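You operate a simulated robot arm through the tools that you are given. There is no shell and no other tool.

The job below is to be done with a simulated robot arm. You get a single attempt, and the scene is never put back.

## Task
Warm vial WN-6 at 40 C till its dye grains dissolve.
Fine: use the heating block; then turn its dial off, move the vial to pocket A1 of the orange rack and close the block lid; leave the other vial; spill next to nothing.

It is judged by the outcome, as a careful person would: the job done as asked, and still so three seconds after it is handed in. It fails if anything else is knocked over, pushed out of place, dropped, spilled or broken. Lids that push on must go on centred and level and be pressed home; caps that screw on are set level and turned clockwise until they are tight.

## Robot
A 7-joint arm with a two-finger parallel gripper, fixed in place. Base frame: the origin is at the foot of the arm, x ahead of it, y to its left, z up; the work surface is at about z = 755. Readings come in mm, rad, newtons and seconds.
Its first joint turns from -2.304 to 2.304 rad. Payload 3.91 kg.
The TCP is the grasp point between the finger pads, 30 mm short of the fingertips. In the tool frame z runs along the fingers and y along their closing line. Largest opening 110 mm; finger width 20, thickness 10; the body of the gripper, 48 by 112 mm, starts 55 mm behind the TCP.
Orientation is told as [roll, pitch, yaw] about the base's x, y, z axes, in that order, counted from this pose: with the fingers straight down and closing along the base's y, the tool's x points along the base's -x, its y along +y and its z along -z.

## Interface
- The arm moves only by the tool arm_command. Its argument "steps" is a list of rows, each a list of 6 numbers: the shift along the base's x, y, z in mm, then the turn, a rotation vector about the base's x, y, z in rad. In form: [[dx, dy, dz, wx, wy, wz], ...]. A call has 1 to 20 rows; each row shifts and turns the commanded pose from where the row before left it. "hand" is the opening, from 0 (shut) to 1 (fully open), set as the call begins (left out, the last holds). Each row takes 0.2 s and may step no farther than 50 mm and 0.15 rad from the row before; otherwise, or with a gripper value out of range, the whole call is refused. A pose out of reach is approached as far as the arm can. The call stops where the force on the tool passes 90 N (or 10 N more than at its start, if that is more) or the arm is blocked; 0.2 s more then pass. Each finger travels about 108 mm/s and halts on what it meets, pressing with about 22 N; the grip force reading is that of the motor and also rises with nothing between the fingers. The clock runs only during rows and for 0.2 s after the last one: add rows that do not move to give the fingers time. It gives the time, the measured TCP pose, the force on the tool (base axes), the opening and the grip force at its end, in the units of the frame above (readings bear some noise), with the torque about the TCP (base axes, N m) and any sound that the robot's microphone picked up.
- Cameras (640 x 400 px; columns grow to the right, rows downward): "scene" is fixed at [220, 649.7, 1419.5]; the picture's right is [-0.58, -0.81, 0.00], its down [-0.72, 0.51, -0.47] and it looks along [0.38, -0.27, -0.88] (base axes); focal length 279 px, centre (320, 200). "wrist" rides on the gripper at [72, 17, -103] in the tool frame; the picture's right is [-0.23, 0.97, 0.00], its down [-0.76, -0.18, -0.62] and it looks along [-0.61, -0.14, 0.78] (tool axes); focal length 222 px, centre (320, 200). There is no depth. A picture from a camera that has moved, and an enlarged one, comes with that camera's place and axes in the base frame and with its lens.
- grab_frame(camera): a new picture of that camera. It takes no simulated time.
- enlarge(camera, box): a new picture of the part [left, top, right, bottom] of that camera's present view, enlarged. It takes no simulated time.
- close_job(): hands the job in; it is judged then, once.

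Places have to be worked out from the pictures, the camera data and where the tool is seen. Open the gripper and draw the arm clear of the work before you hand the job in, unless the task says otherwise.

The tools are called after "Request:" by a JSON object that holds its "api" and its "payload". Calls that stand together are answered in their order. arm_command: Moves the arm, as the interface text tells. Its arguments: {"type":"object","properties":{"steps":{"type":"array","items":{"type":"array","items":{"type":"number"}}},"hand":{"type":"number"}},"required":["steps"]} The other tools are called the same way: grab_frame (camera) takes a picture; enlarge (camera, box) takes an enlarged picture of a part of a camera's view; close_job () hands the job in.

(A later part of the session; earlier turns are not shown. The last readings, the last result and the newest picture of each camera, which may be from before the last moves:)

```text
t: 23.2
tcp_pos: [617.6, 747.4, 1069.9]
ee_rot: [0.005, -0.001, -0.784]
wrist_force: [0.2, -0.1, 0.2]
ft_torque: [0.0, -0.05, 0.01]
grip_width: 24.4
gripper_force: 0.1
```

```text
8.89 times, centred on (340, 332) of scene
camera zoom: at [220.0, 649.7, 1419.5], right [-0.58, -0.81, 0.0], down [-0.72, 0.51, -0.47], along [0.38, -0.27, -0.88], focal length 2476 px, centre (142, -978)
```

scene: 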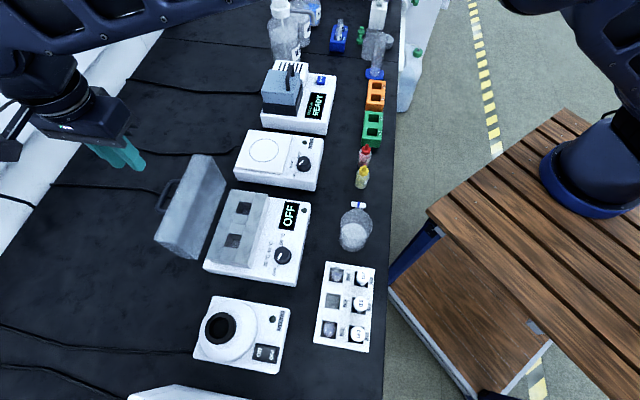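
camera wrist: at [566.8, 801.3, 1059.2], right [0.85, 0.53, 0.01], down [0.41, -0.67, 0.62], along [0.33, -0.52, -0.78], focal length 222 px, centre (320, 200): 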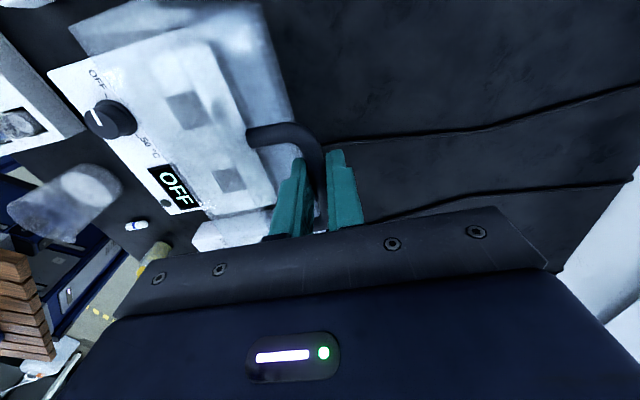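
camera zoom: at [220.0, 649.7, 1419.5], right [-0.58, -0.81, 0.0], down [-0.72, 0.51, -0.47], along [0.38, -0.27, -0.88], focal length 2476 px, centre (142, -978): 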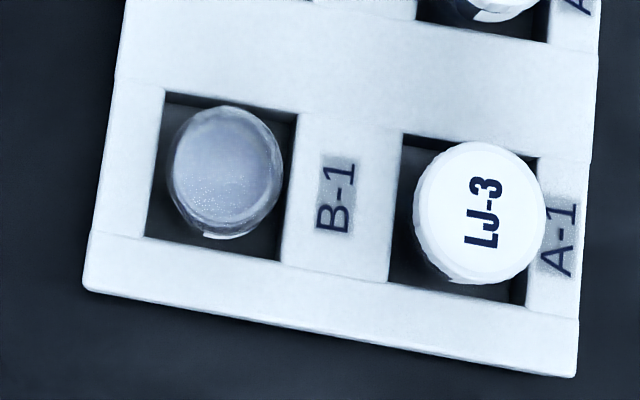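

Block pockets: left ≈ (497.5,682), right ≈ (549,627), block top z≈850. WN-6 is centred at ≈(236,615.6), rim z≈825, rack top 791. I move above WN-6 with yaw +45° (closing along the rack row, toward the empty B-2).

Request:
{"api": "arm_command", "payload": {"hand": 0.55, "steps": [[-31.8, -11, 0, 0, 0, 0.1308], [-31.8, -11, 0, 0, 0, 0.1308], [-31.8, -11, 0, 0, 0, 0.1308], [-31.8, -11, 0, 0, 0, 0.1308], [-31.8, -11, 0, 0, 0, 0.1308], [-31.8, -11, 0, 0, 0, 0.1308], [-31.8, -11, -10, 0, 0, 0.1308], [-31.8, -11, -20, 0, 0, 0.1308], [-31.8, -11, -20, 0, 0, 0.1308], [-31.8, -11, -20, 0, 0, 0.1308], [-31.8, -11, -20, 0, 0, 0.1308], [-31.8, -11, -20, 0, 0, 0.1308], [0, 0, -30, 0, 0, 0], [0, 0, 0, 0, 0, 0]]}}

Request:
{"api": "grab_frame", "payload": {"camera": "wrist"}}

Request:
{"api": "grab_frame", "payload": {"camera": "scene"}}

```text
t: 26.2
tcp_pos: [232.9, 615.0, 929.8]
ee_rot: [0.004, -0.001, 0.786]
wrist_force: [-0.5, 0.3, -0.1]
ft_torque: [0.0, 0.0, 0.0]
grip_width: 60.5
gripper_force: 0.1
```

```text
taken
camera wrist: at [170.3, 576.7, 1032.7], right [-0.53, 0.85, 0.0], down [0.67, 0.41, 0.62], along [0.53, 0.33, -0.78], focal length 222 px, centre (320, 200)
```

wrist: 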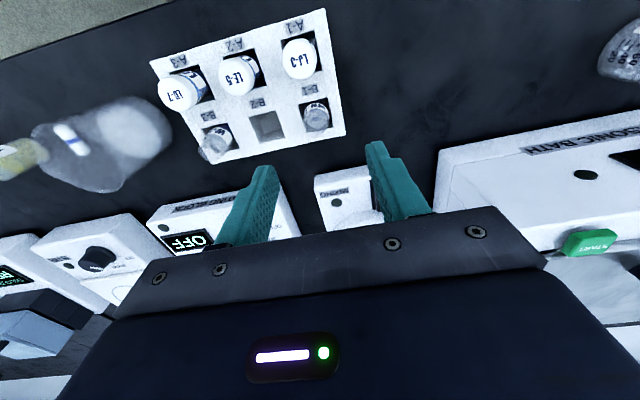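

```text
taken
```

scene: 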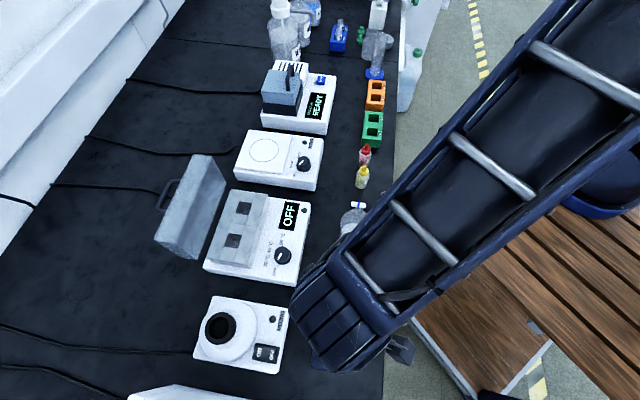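

Request:
{"api": "enlarge", "payload": {"camera": "wrist", "box": [270, 80, 370, 150]}}

```text
5.71 times, centred on (320, 115) of wrist
camera zoom: at [170.3, 576.7, 1032.7], right [-0.53, 0.85, 0.0], down [0.67, 0.41, 0.62], along [0.53, 0.33, -0.78], focal length 1269 px, centre (320, 686)
```

zoom: 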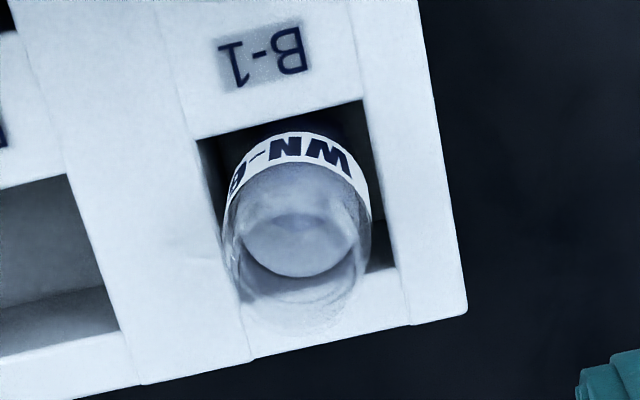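

The pictures agree on the vial at ≈(236.5,615.7). I lower with the fingers straddling it, tips staying ~5 mm above the rack top.

Request:
{"api": "arm_command", "payload": {"steps": [[3.6, 0.7, -20, 0, 0, 0], [0, 0, -20, 0, 0, 0], [0, 0, -20, 0, 0, 0], [0, 0, -15, 0, 0, 0], [0, 0, -12, 0, 0, 0], [0, 0, -10, 0, 0, 0], [0, 0, -6, 0, 0, 0], [0, 0, 0, 0, 0, 0]]}}

Request:
{"api": "grab_frame", "payload": {"camera": "wrist"}}

Request:
{"api": "enlarge", "payload": {"camera": "wrist", "box": [230, 80, 430, 220]}}

```text
t: 28.0
tcp_pos: [238.0, 615.8, 826.0]
ee_rot: [0.006, 0.001, 0.785]
wrist_force: [0.1, 0.0, -0.2]
ft_torque: [-0.03, 0.02, -0.02]
grip_width: 60.2
gripper_force: 0.0
```

```text
taken
camera wrist: at [174.4, 577.2, 929.8], right [-0.53, 0.85, 0.0], down [0.67, 0.41, 0.62], along [0.53, 0.33, -0.78], focal length 222 px, centre (320, 200)
```

wrist: 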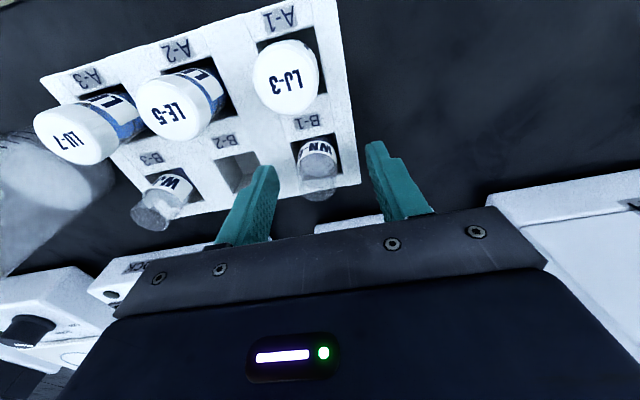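

```text
2.86 times, centred on (330, 150) of wrist
camera zoom: at [174.4, 577.2, 929.8], right [-0.53, 0.85, 0.0], down [0.67, 0.41, 0.62], along [0.53, 0.33, -0.78], focal length 635 px, centre (291, 343)
```

zoom: 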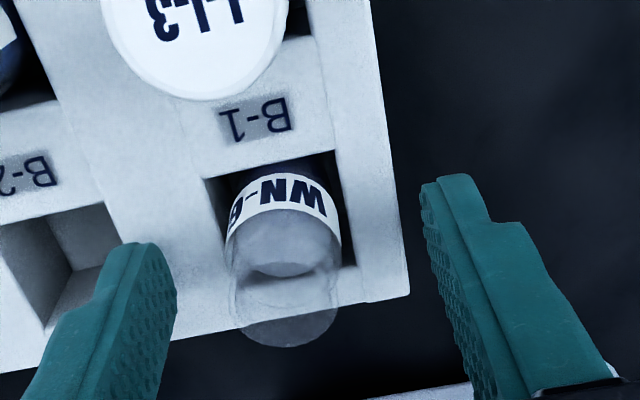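

The vial is well centred between the fingers (perhaps 2–3 mm nearer the robot). I shift slightly and close.

Request:
{"api": "arm_command", "payload": {"steps": [[-1.5, -1.2, 0, 0, 0, 0], [0, 0, 0, 0, 0, 0]]}}

Request:
{"api": "arm_command", "payload": {"hand": 0, "steps": [[0, 0, 0, 0, 0, 0], [0, 0, 0, 0, 0, 0], [0, 0, 0, 0, 0, 0], [0, 0, 0, 0, 0, 0]]}}

Request:
{"api": "enlarge", "payload": {"camera": "wrist", "box": [230, 80, 430, 220]}}

```text
t: 28.6
tcp_pos: [235.9, 615.8, 825.9]
ee_rot: [0.004, 0.001, 0.786]
wrist_force: [0.2, -0.3, -0.6]
ft_torque: [-0.02, -0.03, 0.0]
grip_width: 60.4
gripper_force: 0.1
```

```text
t: 29.6
tcp_pos: [236.2, 614.6, 826.2]
ee_rot: [0.007, 0.001, 0.785]
wrist_force: [0.2, -0.6, 0.5]
ft_torque: [0.0, 0.03, 0.0]
grip_width: 24.5
gripper_force: 21.6
```

```text
2.86 times, centred on (330, 150) of wrist
camera zoom: at [173.1, 575.6, 929.8], right [-0.53, 0.85, 0.0], down [0.67, 0.41, 0.62], along [0.53, 0.33, -0.78], focal length 635 px, centre (291, 343)
```

zoom: 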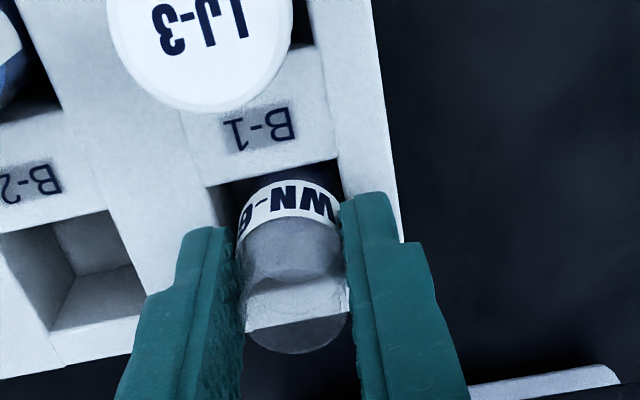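

WN-6 is held (24.5 mm). I lift it straight up gently, keeping it level.

Request:
{"api": "arm_command", "payload": {"steps": [[0, 0, 3, 0, 0, 0], [0, 0, 6, 0, 0, 0], [0, 0, 10, 0, 0, 0], [0, 0, 12, 0, 0, 0], [0, 0, 14, 0, 0, 0], [0, 0, 15, 0, 0, 0], [0, 0, 15, 0, 0, 0], [0, 0, 15, 0, 0, 0], [0, 0, 15, 0, 0, 0], [0, 0, 12, 0, 0, 0], [0, 0, 8, 0, 0, 0], [0, 0, 5, 0, 0, 0], [0, 0, 0, 0, 0, 0]]}}

Request:
{"api": "enlarge", "payload": {"camera": "wrist", "box": [230, 80, 430, 220]}}

Request:
{"api": "grab_frame", "payload": {"camera": "scene"}}

```text
t: 32.4
tcp_pos: [235.6, 614.0, 954.8]
ee_rot: [0.005, 0.0, 0.786]
wrist_force: [-0.3, 0.5, 0.7]
ft_torque: [0.02, 0.0, -0.01]
grip_width: 24.4
gripper_force: 21.8
```

```text
2.86 times, centred on (330, 150) of wrist
camera zoom: at [172.9, 575.4, 1059.8], right [-0.53, 0.85, 0.0], down [0.67, 0.41, 0.62], along [0.53, 0.33, -0.78], focal length 635 px, centre (291, 343)
```

zoom: 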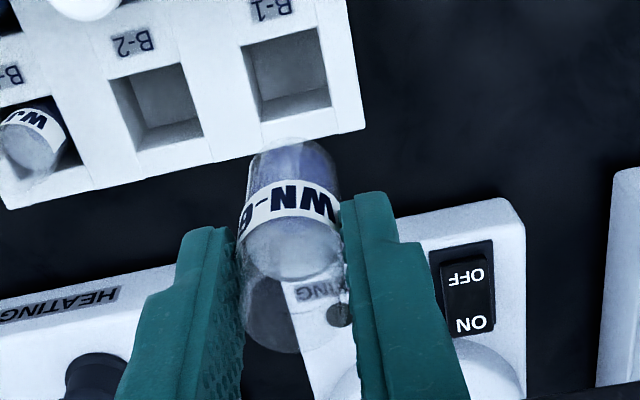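

```text
taken
```

scene: 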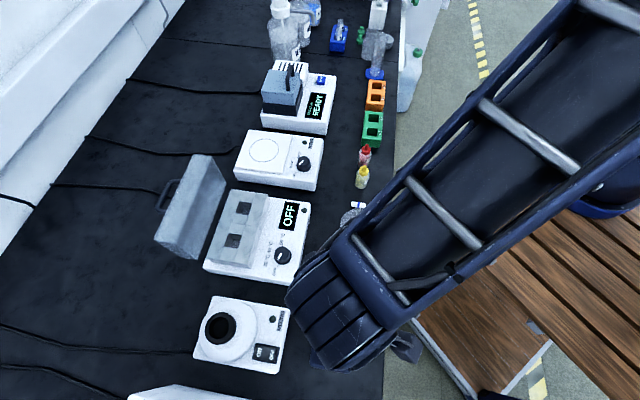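

The vial is held level, bottom ≈ 68 mm below the TCP. I carry it smoothly to above the right block pocket at ≈(549,627).

Request:
{"api": "arm_command", "payload": {"steps": [[5, 0.2, 0, 0, 0, 0], [10, 0.4, 0, 0, 0, 0], [15, 0.6, 0, 0, 0, 0], [21.1, 0.9, 0, 0, 0, 0], [21.1, 0.9, 0, 0, 0, 0], [21.1, 0.9, 0, 0, 0, 0], [21.1, 0.9, 0, 0, 0, 0], [21.1, 0.9, 0, 0, 0, 0], [21.1, 0.9, 0, 0, 0, 0], [21.1, 0.9, 0, 0, 0, 0], [21.1, 0.9, 0, 0, 0, 0], [21.1, 0.9, 0, 0, 0, 0], [21.1, 0.9, 0, 0, 0, 0], [21.1, 0.9, 0, 0, 0, 0], [21.1, 0.9, 0, 0, 0, 0], [15, 0.6, 0, 0, 0, 0], [10, 0.4, 0, 0, 0, 0], [5, 0.2, 0, 0, 0, 0], [0, 0, 0, 0, 0, 0]]}}

Request:
{"api": "grab_frame", "payload": {"camera": "wrist"}}

Request:
{"api": "enlarge", "payload": {"camera": "wrist", "box": [220, 60, 420, 200]}}

Request:
{"api": "enlarge", "payload": {"camera": "scene", "box": [180, 150, 320, 290]}}

```text
t: 36.4
tcp_pos: [549.9, 628.5, 955.8]
ee_rot: [0.005, -0.001, 0.786]
wrist_force: [0.0, -0.7, -0.5]
ft_torque: [0.03, 0.01, 0.0]
grip_width: 24.5
gripper_force: 22.2
```

```text
taken
camera wrist: at [486.9, 589.2, 1058.4], right [-0.53, 0.85, 0.0], down [0.67, 0.41, 0.62], along [0.53, 0.33, -0.78], focal length 222 px, centre (320, 200)
```

wrist: 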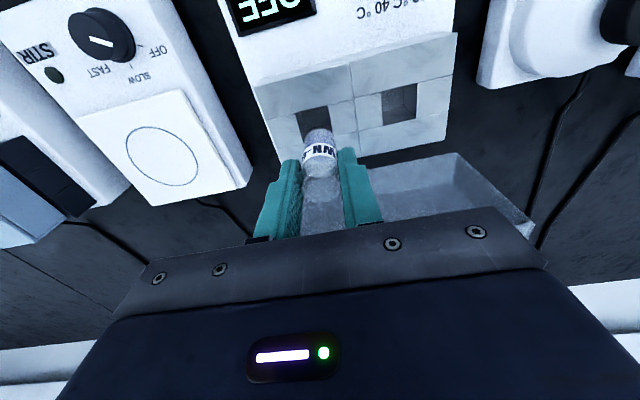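

```text
2.86 times, centred on (320, 130) of wrist
camera zoom: at [486.9, 589.2, 1058.4], right [-0.53, 0.85, 0.0], down [0.67, 0.41, 0.62], along [0.53, 0.33, -0.78], focal length 635 px, centre (320, 400)
```

zoom: 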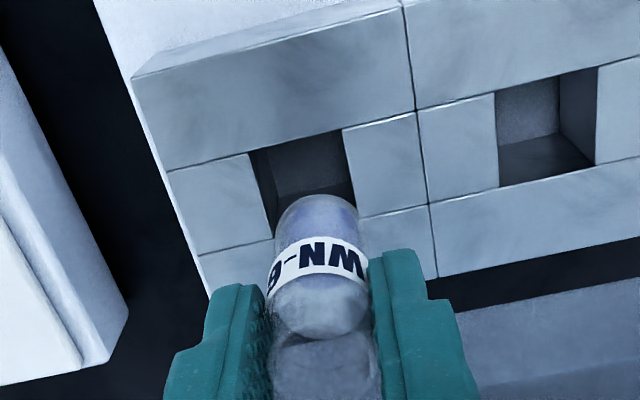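

```text
2.86 times, centred on (250, 220) of scene
camera zoom: at [220.0, 649.7, 1419.5], right [-0.58, -0.81, 0.0], down [-0.72, 0.51, -0.47], along [0.38, -0.27, -0.88], focal length 796 px, centre (520, 143)
```

zoom: 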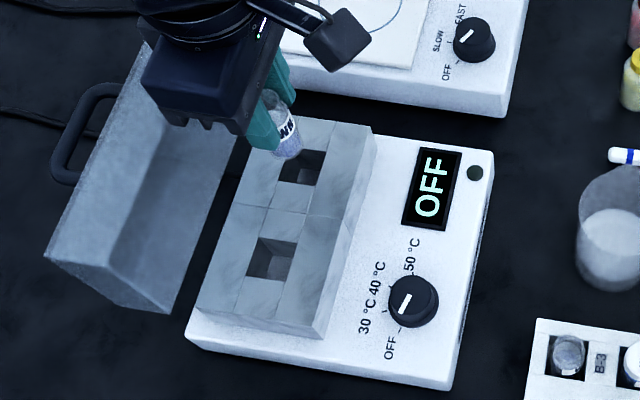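

The pocket appears within a few mm of the vial axis. I lower to just above the block top and compare once more in both views.

Request:
{"api": "arm_command", "payload": {"steps": [[0, 0, -6, 0, 0, 0], [0, 0, -8, 0, 0, 0], [0, 0, -8, 0, 0, 0], [0, 0, -4, 0, 0, 0], [0, 0, 0, 0, 0, 0]]}}

Request:
{"api": "enlarge", "payload": {"camera": "wrist", "box": [270, 75, 370, 145]}}

Request:
{"api": "enlarge", "payload": {"camera": "scene", "box": [215, 180, 275, 260]}}

```text
t: 37.6
tcp_pos: [549.3, 627.7, 929.9]
ee_rot: [0.004, 0.0, 0.785]
wrist_force: [-0.2, -0.7, -0.2]
ft_torque: [-0.01, 0.0, -0.03]
grip_width: 24.5
gripper_force: 21.7
```

```text
5.71 times, centred on (320, 110) of wrist
camera zoom: at [486.9, 588.7, 1033.5], right [-0.53, 0.85, 0.0], down [0.67, 0.41, 0.62], along [0.53, 0.33, -0.78], focal length 1269 px, centre (320, 714)
```

zoom: 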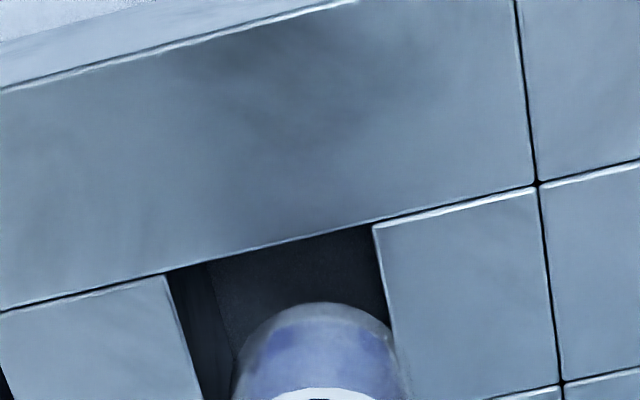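

```text
5.00 times, centred on (245, 220) of scene
camera zoom: at [220.0, 649.7, 1419.5], right [-0.58, -0.81, 0.0], down [-0.72, 0.51, -0.47], along [0.38, -0.27, -0.88], focal length 1393 px, centre (695, 100)
```

zoom: 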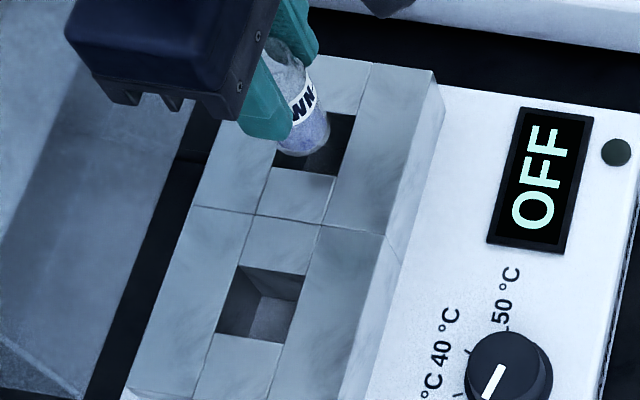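

In the wrist view the vial axis is ~4 mm off the pocket centre toward −u (pocket centre u≈−51.7, n≈834). I shift by about (+2.9,−2.1) and look again.

Request:
{"api": "arm_command", "payload": {"steps": [[1.5, -1.1, 0, 0, 0, 0], [1.4, -1, 0, 0, 0, 0], [0, 0, -5, 0, 0, 0], [0, 0, -3, 0, 0, 0], [0, 0, 0, 0, 0, 0]]}}

Request:
{"api": "enlarge", "payload": {"camera": "wrist", "box": [270, 85, 370, 155]}}

Request:
{"api": "enlarge", "payload": {"camera": "scene", "box": [215, 180, 275, 260]}}

```text
t: 38.8
tcp_pos: [552.5, 624.4, 921.7]
ee_rot: [0.006, -0.001, 0.785]
wrist_force: [0.7, 0.0, 0.6]
ft_torque: [-0.03, -0.01, -0.01]
grip_width: 24.5
gripper_force: 21.9
```

```text
5.71 times, centred on (320, 120) of wrist
camera zoom: at [489.2, 586.4, 1025.5], right [-0.53, 0.85, 0.0], down [0.67, 0.41, 0.62], along [0.53, 0.33, -0.78], focal length 1269 px, centre (320, 657)
```

zoom: 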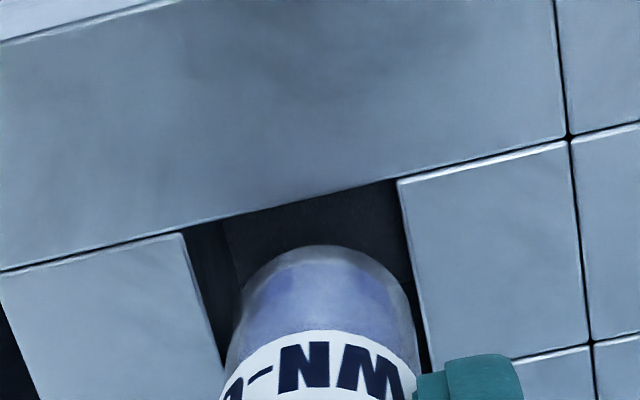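

```text
5.00 times, centred on (245, 220) of scene
camera zoom: at [220.0, 649.7, 1419.5], right [-0.58, -0.81, 0.0], down [-0.72, 0.51, -0.47], along [0.38, -0.27, -0.88], focal length 1393 px, centre (695, 100)
```

zoom: 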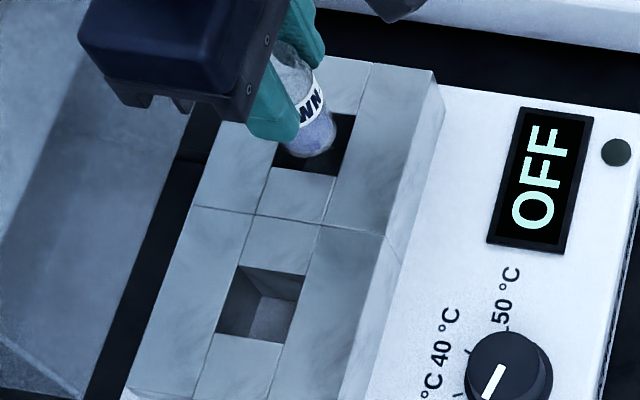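

Centred to within ~1 mm now. I descend slowly into the pocket, watching the force.

Request:
{"api": "arm_command", "payload": {"steps": [[0.3, -0.2, -3, 0, 0, 0], [0, 0, -4, 0, 0, 0], [0, 0, -4, 0, 0, 0], [0, 0, -4, 0, 0, 0], [0, 0, -3, 0, 0, 0], [0, 0, 0, 0, 0, 0]]}}

Request:
{"api": "enlarge", "payload": {"camera": "wrist", "box": [270, 85, 370, 155]}}

```text
t: 40.2
tcp_pos: [553.4, 625.4, 903.7]
ee_rot: [0.005, 0.0, 0.786]
wrist_force: [0.1, -0.4, -0.1]
ft_torque: [-0.03, 0.0, 0.01]
grip_width: 24.5
gripper_force: 22.1
```

```text
5.71 times, centred on (320, 120) of wrist
camera zoom: at [489.8, 586.4, 1007.2], right [-0.53, 0.85, 0.0], down [0.67, 0.41, 0.62], along [0.53, 0.33, -0.78], focal length 1269 px, centre (320, 657)
```

zoom: 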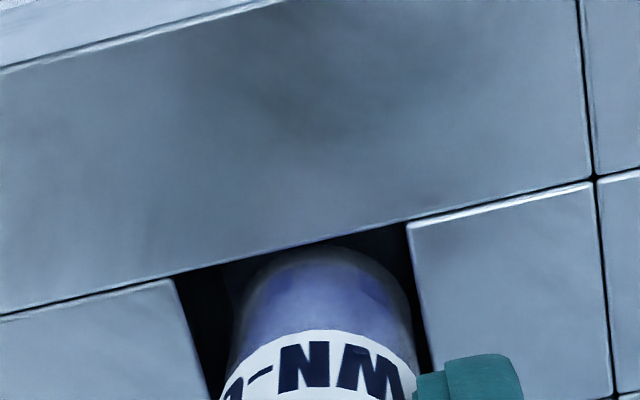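

The vial has entered the pocket with no contact force. I keep lowering in small steps to bottom or to the fingertips just above the block top.

Request:
{"api": "arm_command", "payload": {"steps": [[0, 0, -3, 0, 0, 0], [0, 0, -3, 0, 0, 0], [0, 0, -3, 0, 0, 0], [0, 0, -2, 0, 0, 0], [0, 0, 0, 0, 0, 0]]}}

Request:
{"api": "grab_frame", "payload": {"camera": "wrist"}}

Request:
{"api": "enlarge", "payload": {"camera": "scene", "box": [200, 170, 290, 260]}}

```text
t: 41.4
tcp_pos: [552.8, 624.6, 892.1]
ee_rot: [0.006, 0.0, 0.786]
wrist_force: [1.0, -0.2, 0.5]
ft_torque: [0.0, -0.04, 0.03]
grip_width: 24.5
gripper_force: 22.1
```

```text
taken
camera wrist: at [489.4, 586.1, 995.9], right [-0.53, 0.85, 0.0], down [0.67, 0.41, 0.62], along [0.53, 0.33, -0.78], focal length 222 px, centre (320, 200)
```

wrist: 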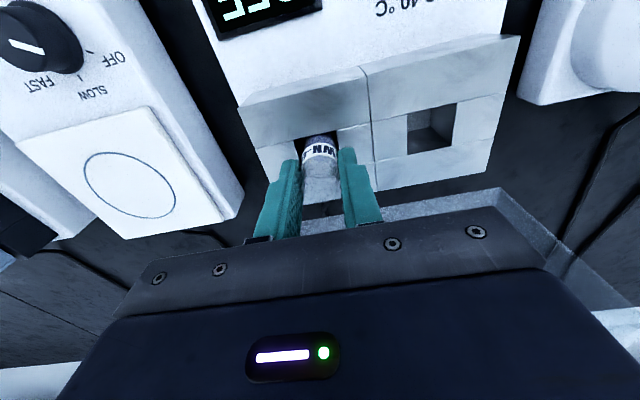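

```text
4.44 times, centred on (245, 215) of scene
camera zoom: at [220.0, 649.7, 1419.5], right [-0.58, -0.81, 0.0], down [-0.72, 0.51, -0.47], along [0.38, -0.27, -0.88], focal length 1238 px, centre (653, 133)
```

zoom: 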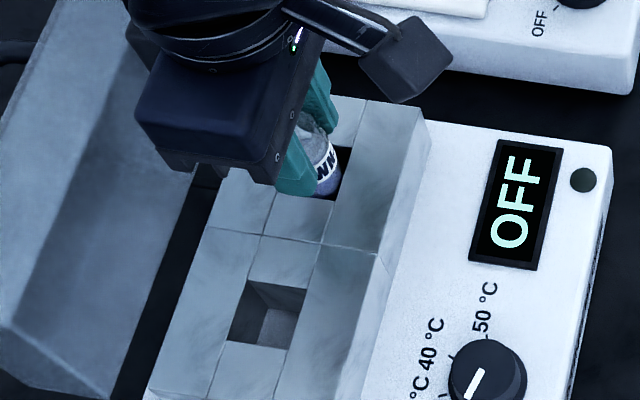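

No contact yet; fingertips ≈12 mm above block top. I continue in 2 mm steps.

Request:
{"api": "arm_command", "payload": {"steps": [[0, 0, -2, 0, 0, 0], [0, 0, -2, 0, 0, 0], [0, 0, -2, 0, 0, 0], [0, 0, 0, 0, 0, 0]]}}

Request:
{"api": "enlarge", "payload": {"camera": "wrist", "box": [240, 95, 400, 215]}}

```text
t: 42.4
tcp_pos: [552.7, 624.5, 886.5]
ee_rot: [0.007, 0.001, 0.786]
wrist_force: [-0.3, 0.0, 0.3]
ft_torque: [-0.01, 0.02, -0.02]
grip_width: 24.3
gripper_force: 21.8
```

```text
3.33 times, centred on (320, 155) of wrist
camera zoom: at [489.2, 586.2, 989.9], right [-0.53, 0.85, 0.0], down [0.67, 0.41, 0.62], along [0.53, 0.33, -0.78], focal length 740 px, centre (320, 350)
```

zoom: 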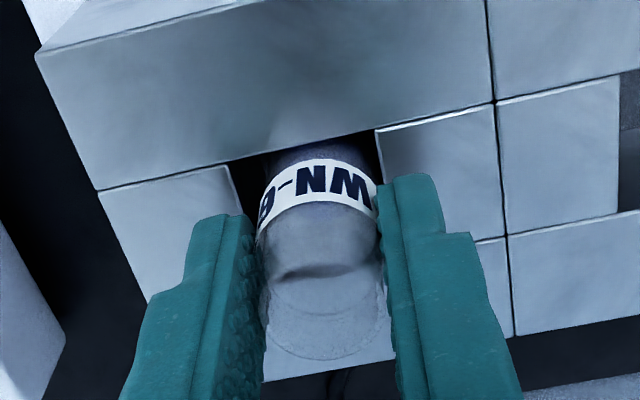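

Request:
{"api": "arm_command", "payload": {"steps": [[0, 0, -1.5, 0, 0, 0], [0, 0, -1, 0, 0, 0], [0, 0, 0, 0, 0, 0]]}}

Request:
{"api": "enlarge", "payload": {"camera": "wrist", "box": [240, 95, 400, 215]}}

```text
t: 43.2
tcp_pos: [550.5, 624.7, 884.7]
ee_rot: [0.005, 0.001, 0.783]
wrist_force: [0.4, -0.5, 0.2]
ft_torque: [-0.02, 0.02, 0.01]
grip_width: 24.2
gripper_force: 22.1
```

```text
3.33 times, centred on (320, 155) of wrist
camera zoom: at [488.8, 586.1, 987.9], right [-0.53, 0.85, 0.0], down [0.67, 0.41, 0.62], along [0.53, 0.33, -0.78], focal length 740 px, centre (320, 350)
```

zoom: 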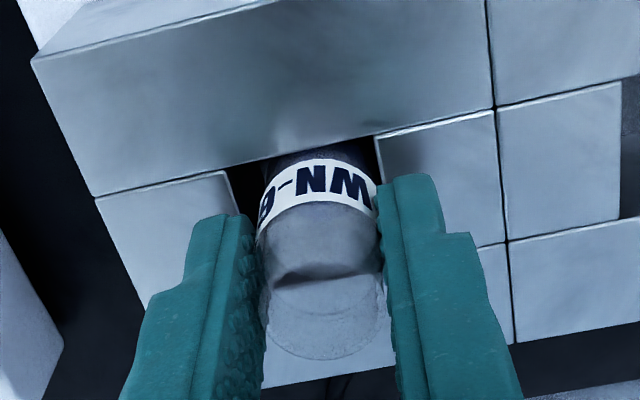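

Request:
{"api": "arm_command", "payload": {"steps": [[0, 0, -1, 0, 0, 0], [0, 0, -1, 0, 0, 0], [0, 0, 0, 0, 0, 0]]}}

```text
t: 44.0
tcp_pos: [552.2, 624.2, 882.4]
ee_rot: [0.006, 0.0, 0.785]
wrist_force: [0.3, 0.0, -0.4]
ft_torque: [-0.01, 0.0, -0.01]
grip_width: 24.4
gripper_force: 22.2
```

Request:
{"api": "arm_command", "payload": {"steps": [[0, 0, -1, 0, 0, 0], [0, 0, 0, 0, 0, 0]]}}

Request:
{"api": "enlarge", "payload": {"camera": "wrist", "box": [240, 95, 400, 215]}}

Request:
{"api": "enlarge", "payload": {"camera": "scene", "box": [235, 180, 285, 220]}}

```text
t: 44.6
tcp_pos: [553.2, 624.6, 882.9]
ee_rot: [0.005, 0.0, 0.784]
wrist_force: [0.8, 0.1, -0.1]
ft_torque: [-0.03, -0.01, -0.02]
grip_width: 24.5
gripper_force: 22.3
```

```text
3.33 times, centred on (320, 155) of wrist
camera zoom: at [489.3, 585.8, 985.2], right [-0.53, 0.85, 0.0], down [0.67, 0.41, 0.62], along [0.53, 0.33, -0.78], focal length 740 px, centre (320, 350)
```

zoom: 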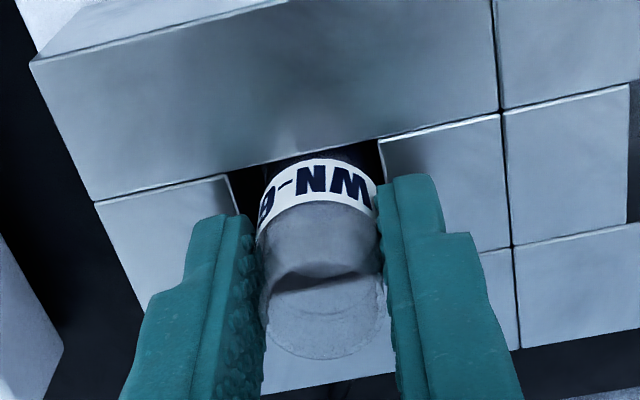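

```text
10.00 times, centred on (260, 200) of scene
camera zoom: at [220.0, 649.7, 1419.5], right [-0.58, -0.81, 0.0], down [-0.72, 0.51, -0.47], along [0.38, -0.27, -0.88], focal length 2786 px, centre (920, 200)
```

zoom: 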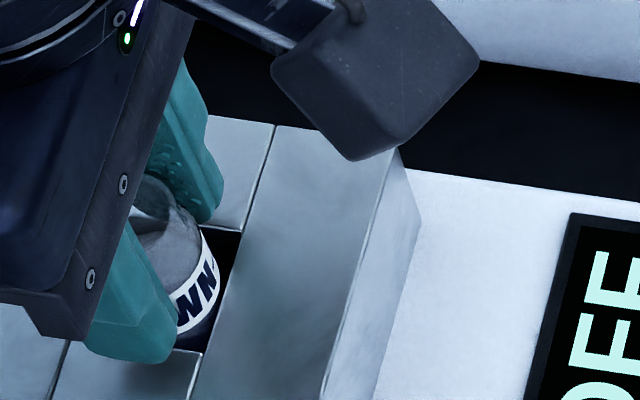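

Still no contact. I continue with 1 mm steps to find either the pocket floor or the block top.

Request:
{"api": "arm_command", "payload": {"steps": [[0, 0, -1, 0, 0, 0], [0, 0, 0, 0, 0, 0]]}}

Request:
{"api": "arm_command", "payload": {"steps": [[0, 0, -1, 0, 0, 0], [0, 0, 0, 0, 0, 0]]}}

```text
t: 45.2
tcp_pos: [553.0, 624.4, 880.2]
ee_rot: [0.004, 0.001, 0.786]
wrist_force: [0.1, -0.2, 0.5]
ft_torque: [0.02, 0.0, 0.02]
grip_width: 24.4
gripper_force: 22.1
```

```text
t: 45.8
tcp_pos: [552.5, 624.2, 879.5]
ee_rot: [0.005, 0.002, 0.785]
wrist_force: [0.1, -0.4, -1.0]
ft_torque: [-0.01, -0.01, -0.01]
grip_width: 24.5
gripper_force: 22.6
```

Request:
{"api": "arm_command", "payload": {"steps": [[0, 0, -1, 0, 0, 0], [0, 0, 0, 0, 0, 0]]}}

Request:
{"api": "enlarge", "payload": {"camera": "wrist", "box": [240, 95, 400, 215]}}

Request:
{"api": "enlarge", "payload": {"camera": "scene", "box": [235, 180, 285, 220]}}

```text
t: 46.4
tcp_pos: [552.9, 625.4, 877.3]
ee_rot: [0.007, 0.0, 0.785]
wrist_force: [0.0, -1.4, 0.2]
ft_torque: [0.02, -0.01, 0.01]
grip_width: 24.5
gripper_force: 22.1
```

```text
3.33 times, centred on (320, 155) of wrist
camera zoom: at [489.8, 586.3, 981.4], right [-0.53, 0.85, 0.0], down [0.67, 0.41, 0.62], along [0.53, 0.33, -0.78], focal length 740 px, centre (320, 350)
```

zoom: 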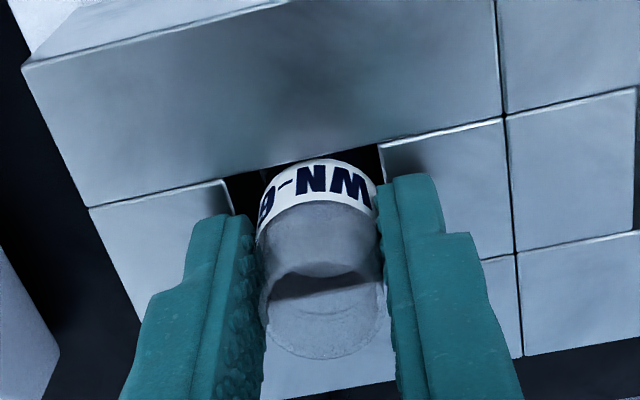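

```text
10.00 times, centred on (260, 200) of scene
camera zoom: at [220.0, 649.7, 1419.5], right [-0.58, -0.81, 0.0], down [-0.72, 0.51, -0.47], along [0.38, -0.27, -0.88], focal length 2786 px, centre (920, 200)
```

zoom: 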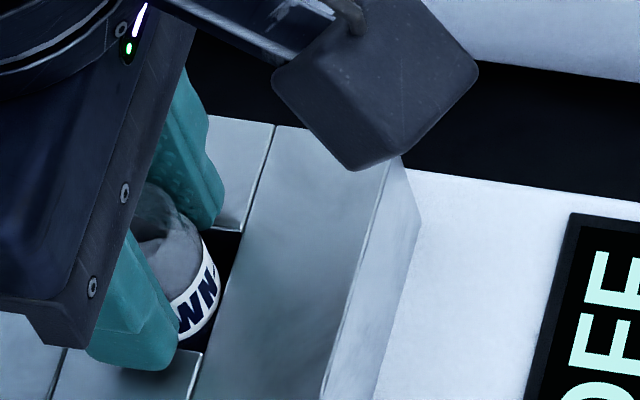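

The block top must be a few mm lower than I estimated. I continue in 1 mm steps.

Request:
{"api": "arm_command", "payload": {"steps": [[0, 0, -1, 0, 0, 0], [0, 0, 0, 0, 0, 0]]}}

Request:
{"api": "arm_command", "payload": {"steps": [[0, 0, -1, 0, 0, 0], [0, 0, 0, 0, 0, 0]]}}

Request:
{"api": "arm_command", "payload": {"steps": [[0, 0, -1, 0, 0, 0], [0, 0, 0, 0, 0, 0]]}}

Request:
{"api": "enlarge", "payload": {"camera": "scene", "box": [235, 180, 285, 220]}}

```text
t: 47.0
tcp_pos: [552.5, 625.4, 876.9]
ee_rot: [0.006, 0.001, 0.785]
wrist_force: [0.2, 0.5, 0.1]
ft_torque: [-0.02, 0.0, 0.02]
grip_width: 24.5
gripper_force: 21.8
```

```text
t: 47.6
tcp_pos: [553.2, 625.6, 876.5]
ee_rot: [0.006, 0.0, 0.786]
wrist_force: [0.6, -0.5, -0.4]
ft_torque: [0.0, 0.0, -0.02]
grip_width: 24.5
gripper_force: 21.8
```

```text
t: 48.2
tcp_pos: [551.8, 627.0, 875.7]
ee_rot: [0.005, 0.001, 0.786]
wrist_force: [0.9, 0.7, -0.1]
ft_torque: [0.0, -0.01, 0.01]
grip_width: 24.4
gripper_force: 22.5
```

```text
10.00 times, centred on (260, 200) of scene
camera zoom: at [220.0, 649.7, 1419.5], right [-0.58, -0.81, 0.0], down [-0.72, 0.51, -0.47], along [0.38, -0.27, -0.88], focal length 2786 px, centre (920, 200)
```

zoom: 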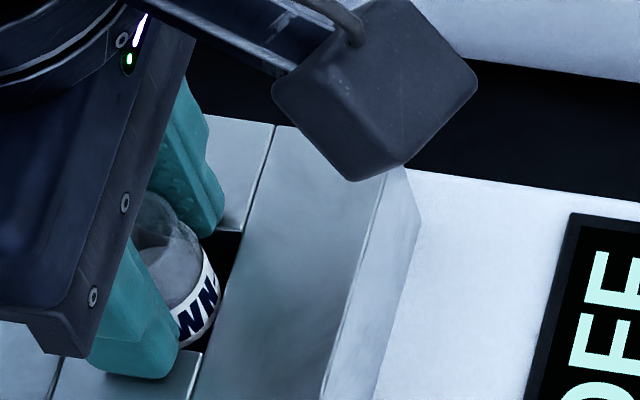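

Request:
{"api": "arm_command", "payload": {"steps": [[0, 0, -1, 0, 0, 0], [0, 0, 0, 0, 0, 0]]}}

Request:
{"api": "arm_command", "payload": {"steps": [[0, 0, -1, 0, 0, 0], [0, 0, 0, 0, 0, 0]]}}

Request:
{"api": "enlarge", "payload": {"camera": "wrist", "box": [240, 95, 400, 215]}}

Request:
{"api": "enlarge", "payload": {"camera": "scene", "box": [235, 180, 285, 220]}}

```text
t: 48.8
tcp_pos: [552.5, 624.8, 875.5]
ee_rot: [0.005, 0.0, 0.784]
wrist_force: [0.6, 0.4, 5.3]
ft_torque: [-0.11, -0.12, 0.02]
grip_width: 24.5
gripper_force: 22.3
```

```text
t: 49.4
tcp_pos: [552.5, 625.5, 874.7]
ee_rot: [0.005, -0.002, 0.787]
wrist_force: [-2.1, -3.3, 21.1]
ft_torque: [-0.38, -0.26, -0.05]
grip_width: 24.2
gripper_force: 21.5
```

```text
3.33 times, centred on (320, 155) of wrist
camera zoom: at [489.2, 586.8, 978.3], right [-0.53, 0.85, 0.01], down [0.67, 0.41, 0.62], along [0.53, 0.33, -0.78], focal length 740 px, centre (320, 350)
```

zoom: 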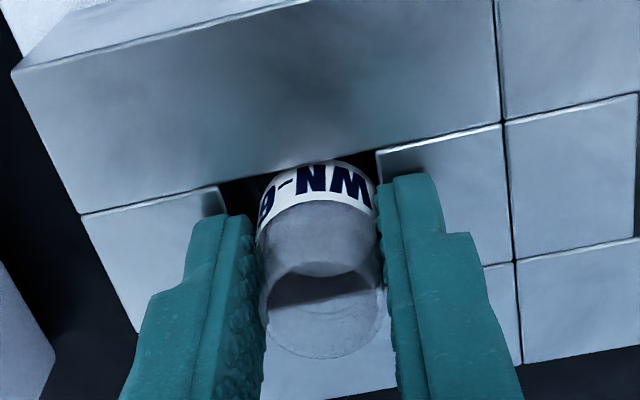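

```text
10.00 times, centred on (260, 200) of scene
camera zoom: at [220.0, 649.7, 1419.5], right [-0.58, -0.81, 0.0], down [-0.72, 0.51, -0.47], along [0.38, -0.27, -0.88], focal length 2786 px, centre (920, 200)
```

zoom: 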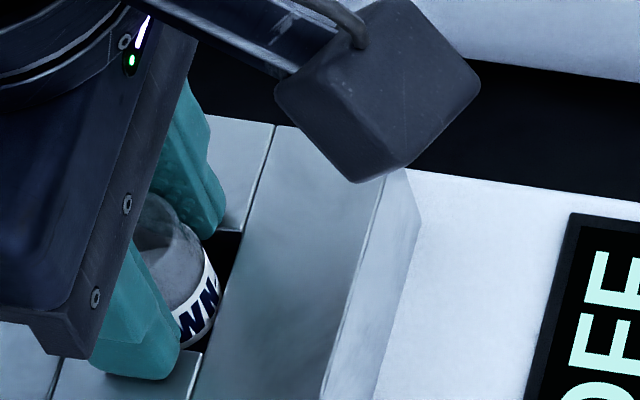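

Contact at TCP z≈875 (21 N): the vial is seated. I ease up 1 mm and open the fingers gently.

Request:
{"api": "arm_command", "payload": {"steps": [[0, 0, 1.2, 0, 0, 0], [0, 0, 0, 0, 0, 0]]}}

Request:
{"api": "arm_command", "payload": {"hand": 0.4, "steps": [[0, 0, 0, 0, 0, 0], [0, 0, 0, 0, 0, 0]]}}

Request:
{"api": "enlarge", "payload": {"camera": "wrist", "box": [240, 95, 400, 215]}}

```text
t: 50.0
tcp_pos: [551.3, 625.2, 875.3]
ee_rot: [0.005, 0.0, 0.786]
wrist_force: [1.7, 8.2, 8.2]
ft_torque: [0.1, -0.22, 0.17]
grip_width: 24.4
gripper_force: 22.0
```

```text
t: 50.6
tcp_pos: [552.4, 623.6, 875.4]
ee_rot: [0.003, 0.0, 0.787]
wrist_force: [-7.1, 2.0, 8.4]
ft_torque: [-0.07, 0.03, -0.1]
grip_width: 40.6
gripper_force: 0.0
```

```text
3.33 times, centred on (320, 155) of wrist
camera zoom: at [489.0, 586.1, 978.5], right [-0.53, 0.85, 0.0], down [0.67, 0.41, 0.62], along [0.53, 0.33, -0.78], focal length 740 px, centre (320, 350)
```

zoom: 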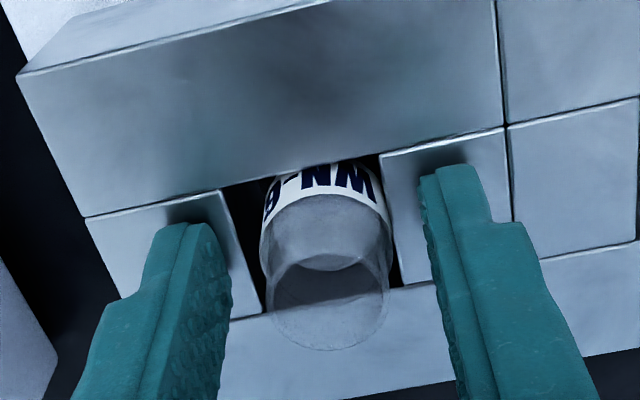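

The residual 8 N says it was the fingertips that touched the block top (so top ≈ z 845); the vial has settled in the pocket. I rise straight up and look.

Request:
{"api": "arm_command", "payload": {"steps": [[0, 0, 3, 0, 0, 0], [0, 0, 10, 0, 0, 0], [0, 0, 20, 0, 0, 0], [0, 0, 30, 0, 0, 0], [0, 0, 30, 0, 0, 0], [0, 0, 0, 0, 0, 0]]}}

Request:
{"api": "enlarge", "payload": {"camera": "wrist", "box": [220, 60, 420, 200]}}

Request:
{"api": "enlarge", "payload": {"camera": "scene", "box": [215, 180, 275, 260]}}

```text
t: 52.0
tcp_pos: [552.8, 624.3, 966.3]
ee_rot: [0.006, 0.001, 0.786]
wrist_force: [-0.1, 0.0, -0.1]
ft_torque: [0.02, 0.02, -0.03]
grip_width: 43.9
gripper_force: 0.1
```

```text
2.86 times, centred on (320, 130) of wrist
camera zoom: at [489.9, 585.5, 1070.1], right [-0.53, 0.85, 0.0], down [0.67, 0.41, 0.62], along [0.53, 0.33, -0.78], focal length 635 px, centre (320, 400)
```

zoom: 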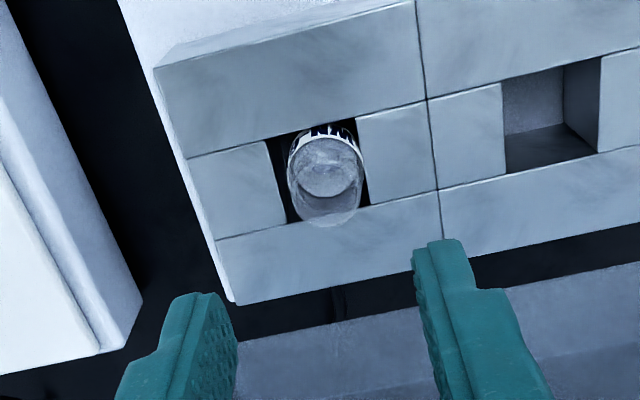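

```text
5.00 times, centred on (245, 220) of scene
camera zoom: at [220.0, 649.7, 1419.5], right [-0.58, -0.81, 0.0], down [-0.72, 0.51, -0.47], along [0.38, -0.27, -0.88], focal length 1393 px, centre (695, 100)
```

zoom: 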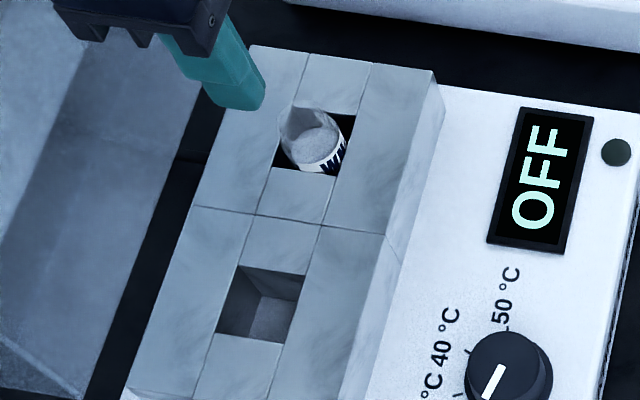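

WN-6 stands in the block pocket. Next I go above the dial with yaw ≈1.0 rad and take a close look for alignment.

Request:
{"api": "arm_command", "payload": {"hand": 0.5, "steps": [[-13.4, -1.4, 5, 0, 0, 0.0214], [-13.4, -1.4, 0, 0, 0, 0.0214], [-13.4, -1.4, 0, 0, 0, 0.0214], [-13.4, -1.4, 0, 0, 0, 0.0214], [-13.4, -1.4, 0, 0, 0, 0.0214], [-13.4, -1.4, 0, 0, 0, 0.0214], [-13.4, -1.4, 0, 0, 0, 0.0214], [-13.4, -1.4, 0, 0, 0, 0.0214], [-13.4, -1.4, -10, 0, 0, 0.0214], [-13.4, -1.4, -20, 0, 0, 0.0214], [0, 0, -20, 0, 0, 0], [0, 0, 0, 0, 0, 0]]}}

Request:
{"api": "grab_frame", "payload": {"camera": "wrist"}}

Request:
{"api": "enlarge", "payload": {"camera": "wrist", "box": [260, 70, 380, 150]}}

Request:
{"api": "enlarge", "payload": {"camera": "scene", "box": [235, 200, 315, 280]}}

```text
t: 54.6
tcp_pos: [418.6, 612.1, 922.9]
ee_rot: [0.003, 0.0, 1.001]
wrist_force: [0.0, -0.9, -0.4]
ft_torque: [0.01, 0.01, 0.0]
grip_width: 55.2
gripper_force: 0.1
```

```text
taken
camera wrist: at [365.0, 561.1, 1026.4], right [-0.7, 0.72, 0.0], down [0.56, 0.54, 0.62], along [0.44, 0.44, -0.78], focal length 222 px, centre (320, 200)
```

wrist: 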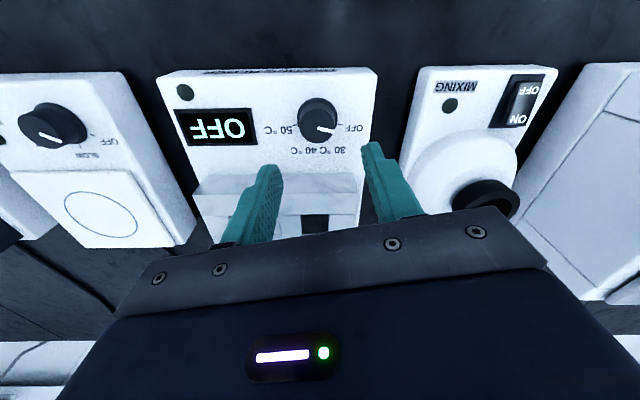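

```text
5.00 times, centred on (320, 110) of wrist
camera zoom: at [365.0, 561.1, 1026.4], right [-0.7, 0.72, 0.0], down [0.56, 0.54, 0.62], along [0.44, 0.44, -0.78], focal length 1111 px, centre (320, 650)
```

zoom: 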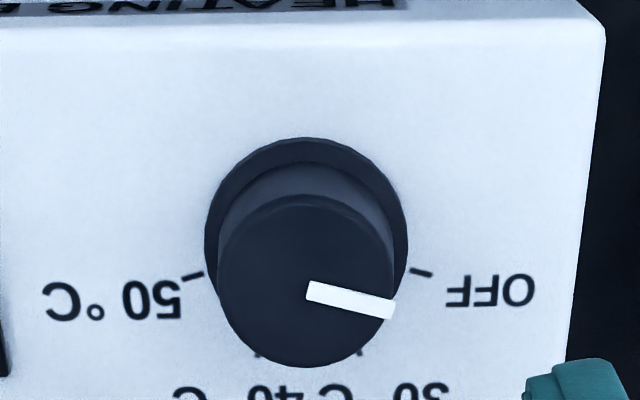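

```text
5.00 times, centred on (275, 240) of scene
camera zoom: at [220.0, 649.7, 1419.5], right [-0.58, -0.81, 0.0], down [-0.72, 0.51, -0.47], along [0.38, -0.27, -0.88], focal length 1393 px, centre (545, 0)
```

zoom: 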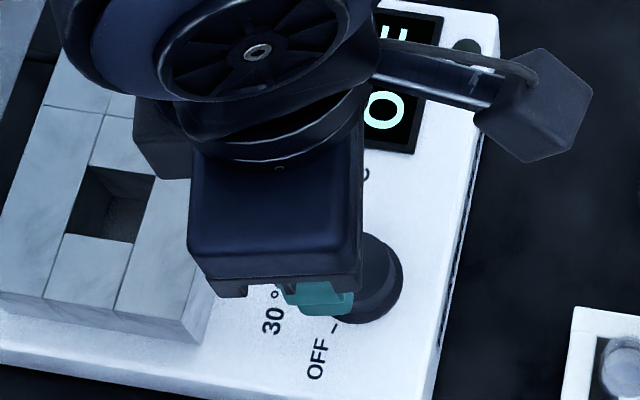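

The dial's axis works out at ≈(420.2,612.3). I descend with fingers open 55 mm so that the tips stop just above the dial's skirt (TCP ≈ 843).

Request:
{"api": "arm_command", "payload": {"steps": [[1.6, 0.2, -15, 0, 0, 0], [0, 0, -20, 0, 0, 0], [0, 0, -15, 0, 0, 0], [0, 0, -12, 0, 0, 0], [0, 0, -10, 0, 0, 0], [0, 0, -8, 0, 0, 0], [0, 0, 0, 0, 0, 0]]}}

Request:
{"api": "grab_frame", "payload": {"camera": "wrist"}}

Request:
{"api": "enlarge", "payload": {"camera": "wrist", "box": [230, 80, 430, 220]}}

Request:
{"api": "enlarge", "payload": {"camera": "scene", "box": [235, 200, 315, 280]}}

```text
t: 56.2
tcp_pos: [420.0, 612.4, 843.0]
ee_rot: [0.006, 0.001, 1.001]
wrist_force: [-0.6, -0.7, 0.1]
ft_torque: [0.02, 0.0, -0.02]
grip_width: 54.7
gripper_force: 0.0
```

```text
taken
camera wrist: at [366.3, 560.2, 945.9], right [-0.7, 0.72, 0.0], down [0.56, 0.54, 0.62], along [0.44, 0.44, -0.78], focal length 222 px, centre (320, 200)
```

wrist: 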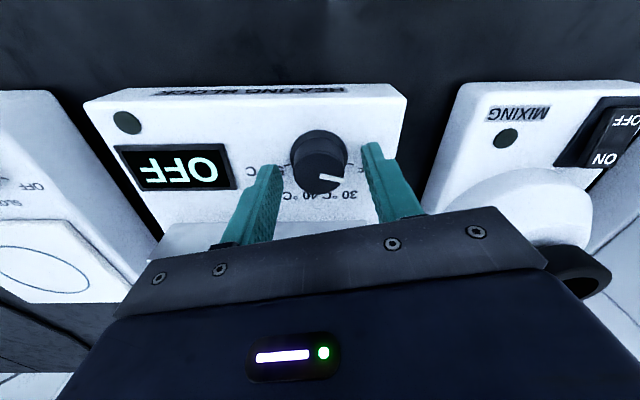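

```text
2.86 times, centred on (330, 150) of wrist
camera zoom: at [366.3, 560.2, 945.9], right [-0.7, 0.72, 0.0], down [0.56, 0.54, 0.62], along [0.44, 0.44, -0.78], focal length 635 px, centre (291, 343)
```

zoom: 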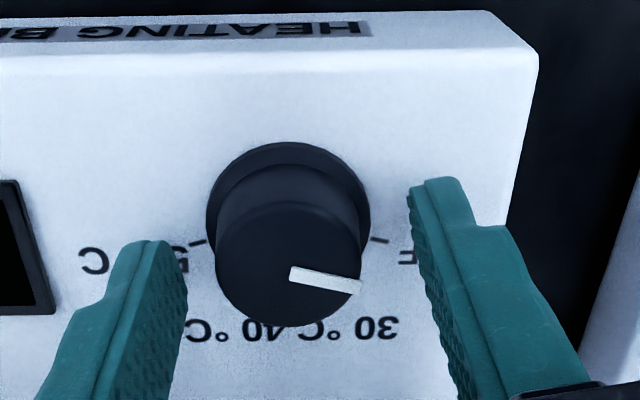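

```text
5.00 times, centred on (275, 240) of scene
camera zoom: at [220.0, 649.7, 1419.5], right [-0.58, -0.81, 0.0], down [-0.72, 0.51, -0.47], along [0.38, -0.27, -0.88], focal length 1393 px, centre (545, 0)
```

zoom: 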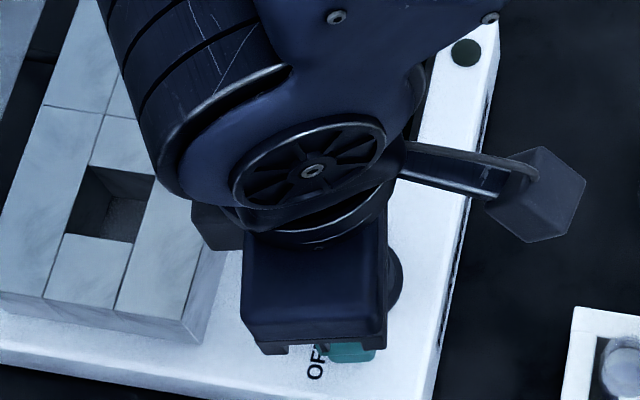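

The tool axis and the dial top coincide within ~1 mm. I lower 4 mm more for a better hold and close on the knob.

Request:
{"api": "arm_command", "payload": {"steps": [[0, 0, -2, 0, 0, 0], [0, 0, -2, 0, 0, 0], [0, 0, 0, 0, 0, 0]]}}

Request:
{"api": "arm_command", "payload": {"hand": 0, "steps": [[0, 0, 0, 0, 0, 0], [0, 0, 0, 0, 0, 0], [0, 0, 0, 0, 0, 0]]}}

Request:
{"api": "enlarge", "payload": {"camera": "wrist", "box": [230, 80, 430, 220]}}

```text
t: 57.0
tcp_pos: [420.0, 611.9, 837.4]
ee_rot: [0.004, 0.001, 1.001]
wrist_force: [-0.5, -0.2, 0.6]
ft_torque: [0.0, -0.01, 0.03]
grip_width: 55.2
gripper_force: 0.0
```

```text
t: 57.8
tcp_pos: [420.6, 611.3, 839.1]
ee_rot: [0.003, -0.001, 1.001]
wrist_force: [0.4, -0.1, -0.3]
ft_torque: [-0.26, -0.51, 0.0]
grip_width: 33.2
gripper_force: 45.2
```

```text
2.86 times, centred on (330, 150) of wrist
camera zoom: at [366.7, 559.9, 941.9], right [-0.7, 0.72, 0.0], down [0.56, 0.54, 0.62], along [0.44, 0.44, -0.78], focal length 635 px, centre (291, 343)
```

zoom: 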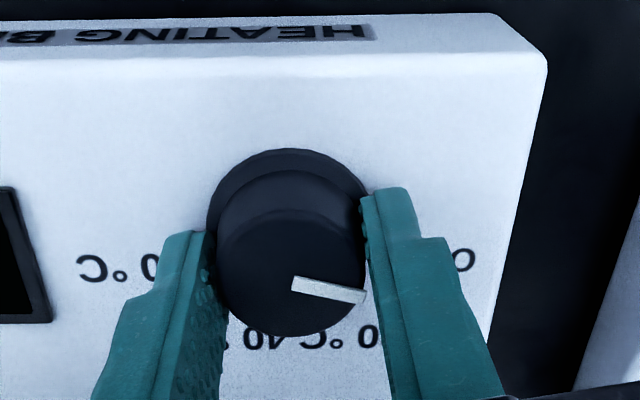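

Knob gripped (33 mm). I turn clockwise a first 50° (toward 30 °C) and check.

Request:
{"api": "arm_command", "payload": {"steps": [[0, 0, 0, 0, 0, -0.125], [0, 0, 0, 0, 0, -0.125], [0, 0, 0, 0, 0, -0.125], [0, 0, 0, 0, 0, -0.125], [0, 0, 0, 0, 0, -0.125], [0, 0, 0, 0, 0, -0.125], [0, 0, 0, 0, 0, -0.125], [0, 0, 0, 0, 0, 0]]}}

Request:
{"api": "grab_frame", "payload": {"camera": "wrist"}}

Request:
{"api": "enlarge", "payload": {"camera": "wrist", "box": [200, 70, 430, 230]}}

```text
t: 59.6
tcp_pos: [420.8, 611.3, 837.8]
ee_rot: [0.005, -0.001, 0.122]
wrist_force: [2.5, -21.4, 0.6]
ft_torque: [-1.03, -0.06, 0.01]
grip_width: 33.3
gripper_force: 45.4
```

```text
taken
camera wrist: at [346.3, 618.8, 941.9], right [0.11, 0.99, 0.0], down [0.78, -0.09, 0.62], along [0.62, -0.06, -0.78], focal length 222 px, centre (320, 200)
```

wrist: 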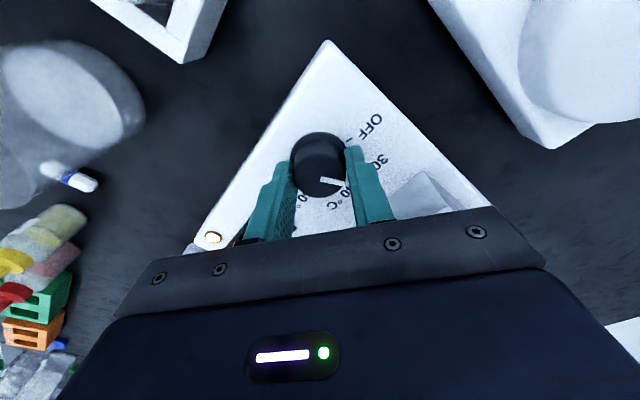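

```text
2.50 times, centred on (315, 150) of wrist
camera zoom: at [346.3, 618.8, 941.9], right [0.11, 0.99, 0.0], down [0.78, -0.09, 0.62], along [0.62, -0.06, -0.78], focal length 555 px, centre (332, 325)
```

zoom: 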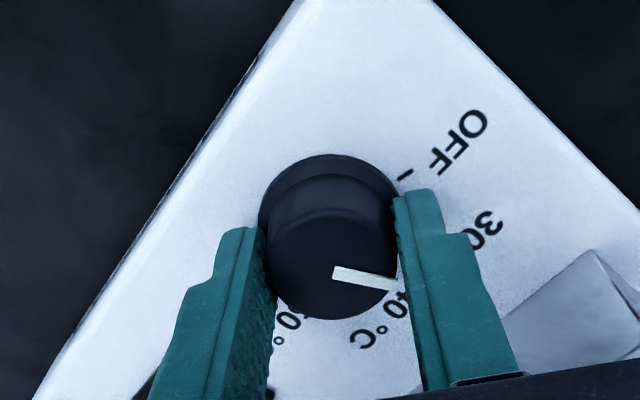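

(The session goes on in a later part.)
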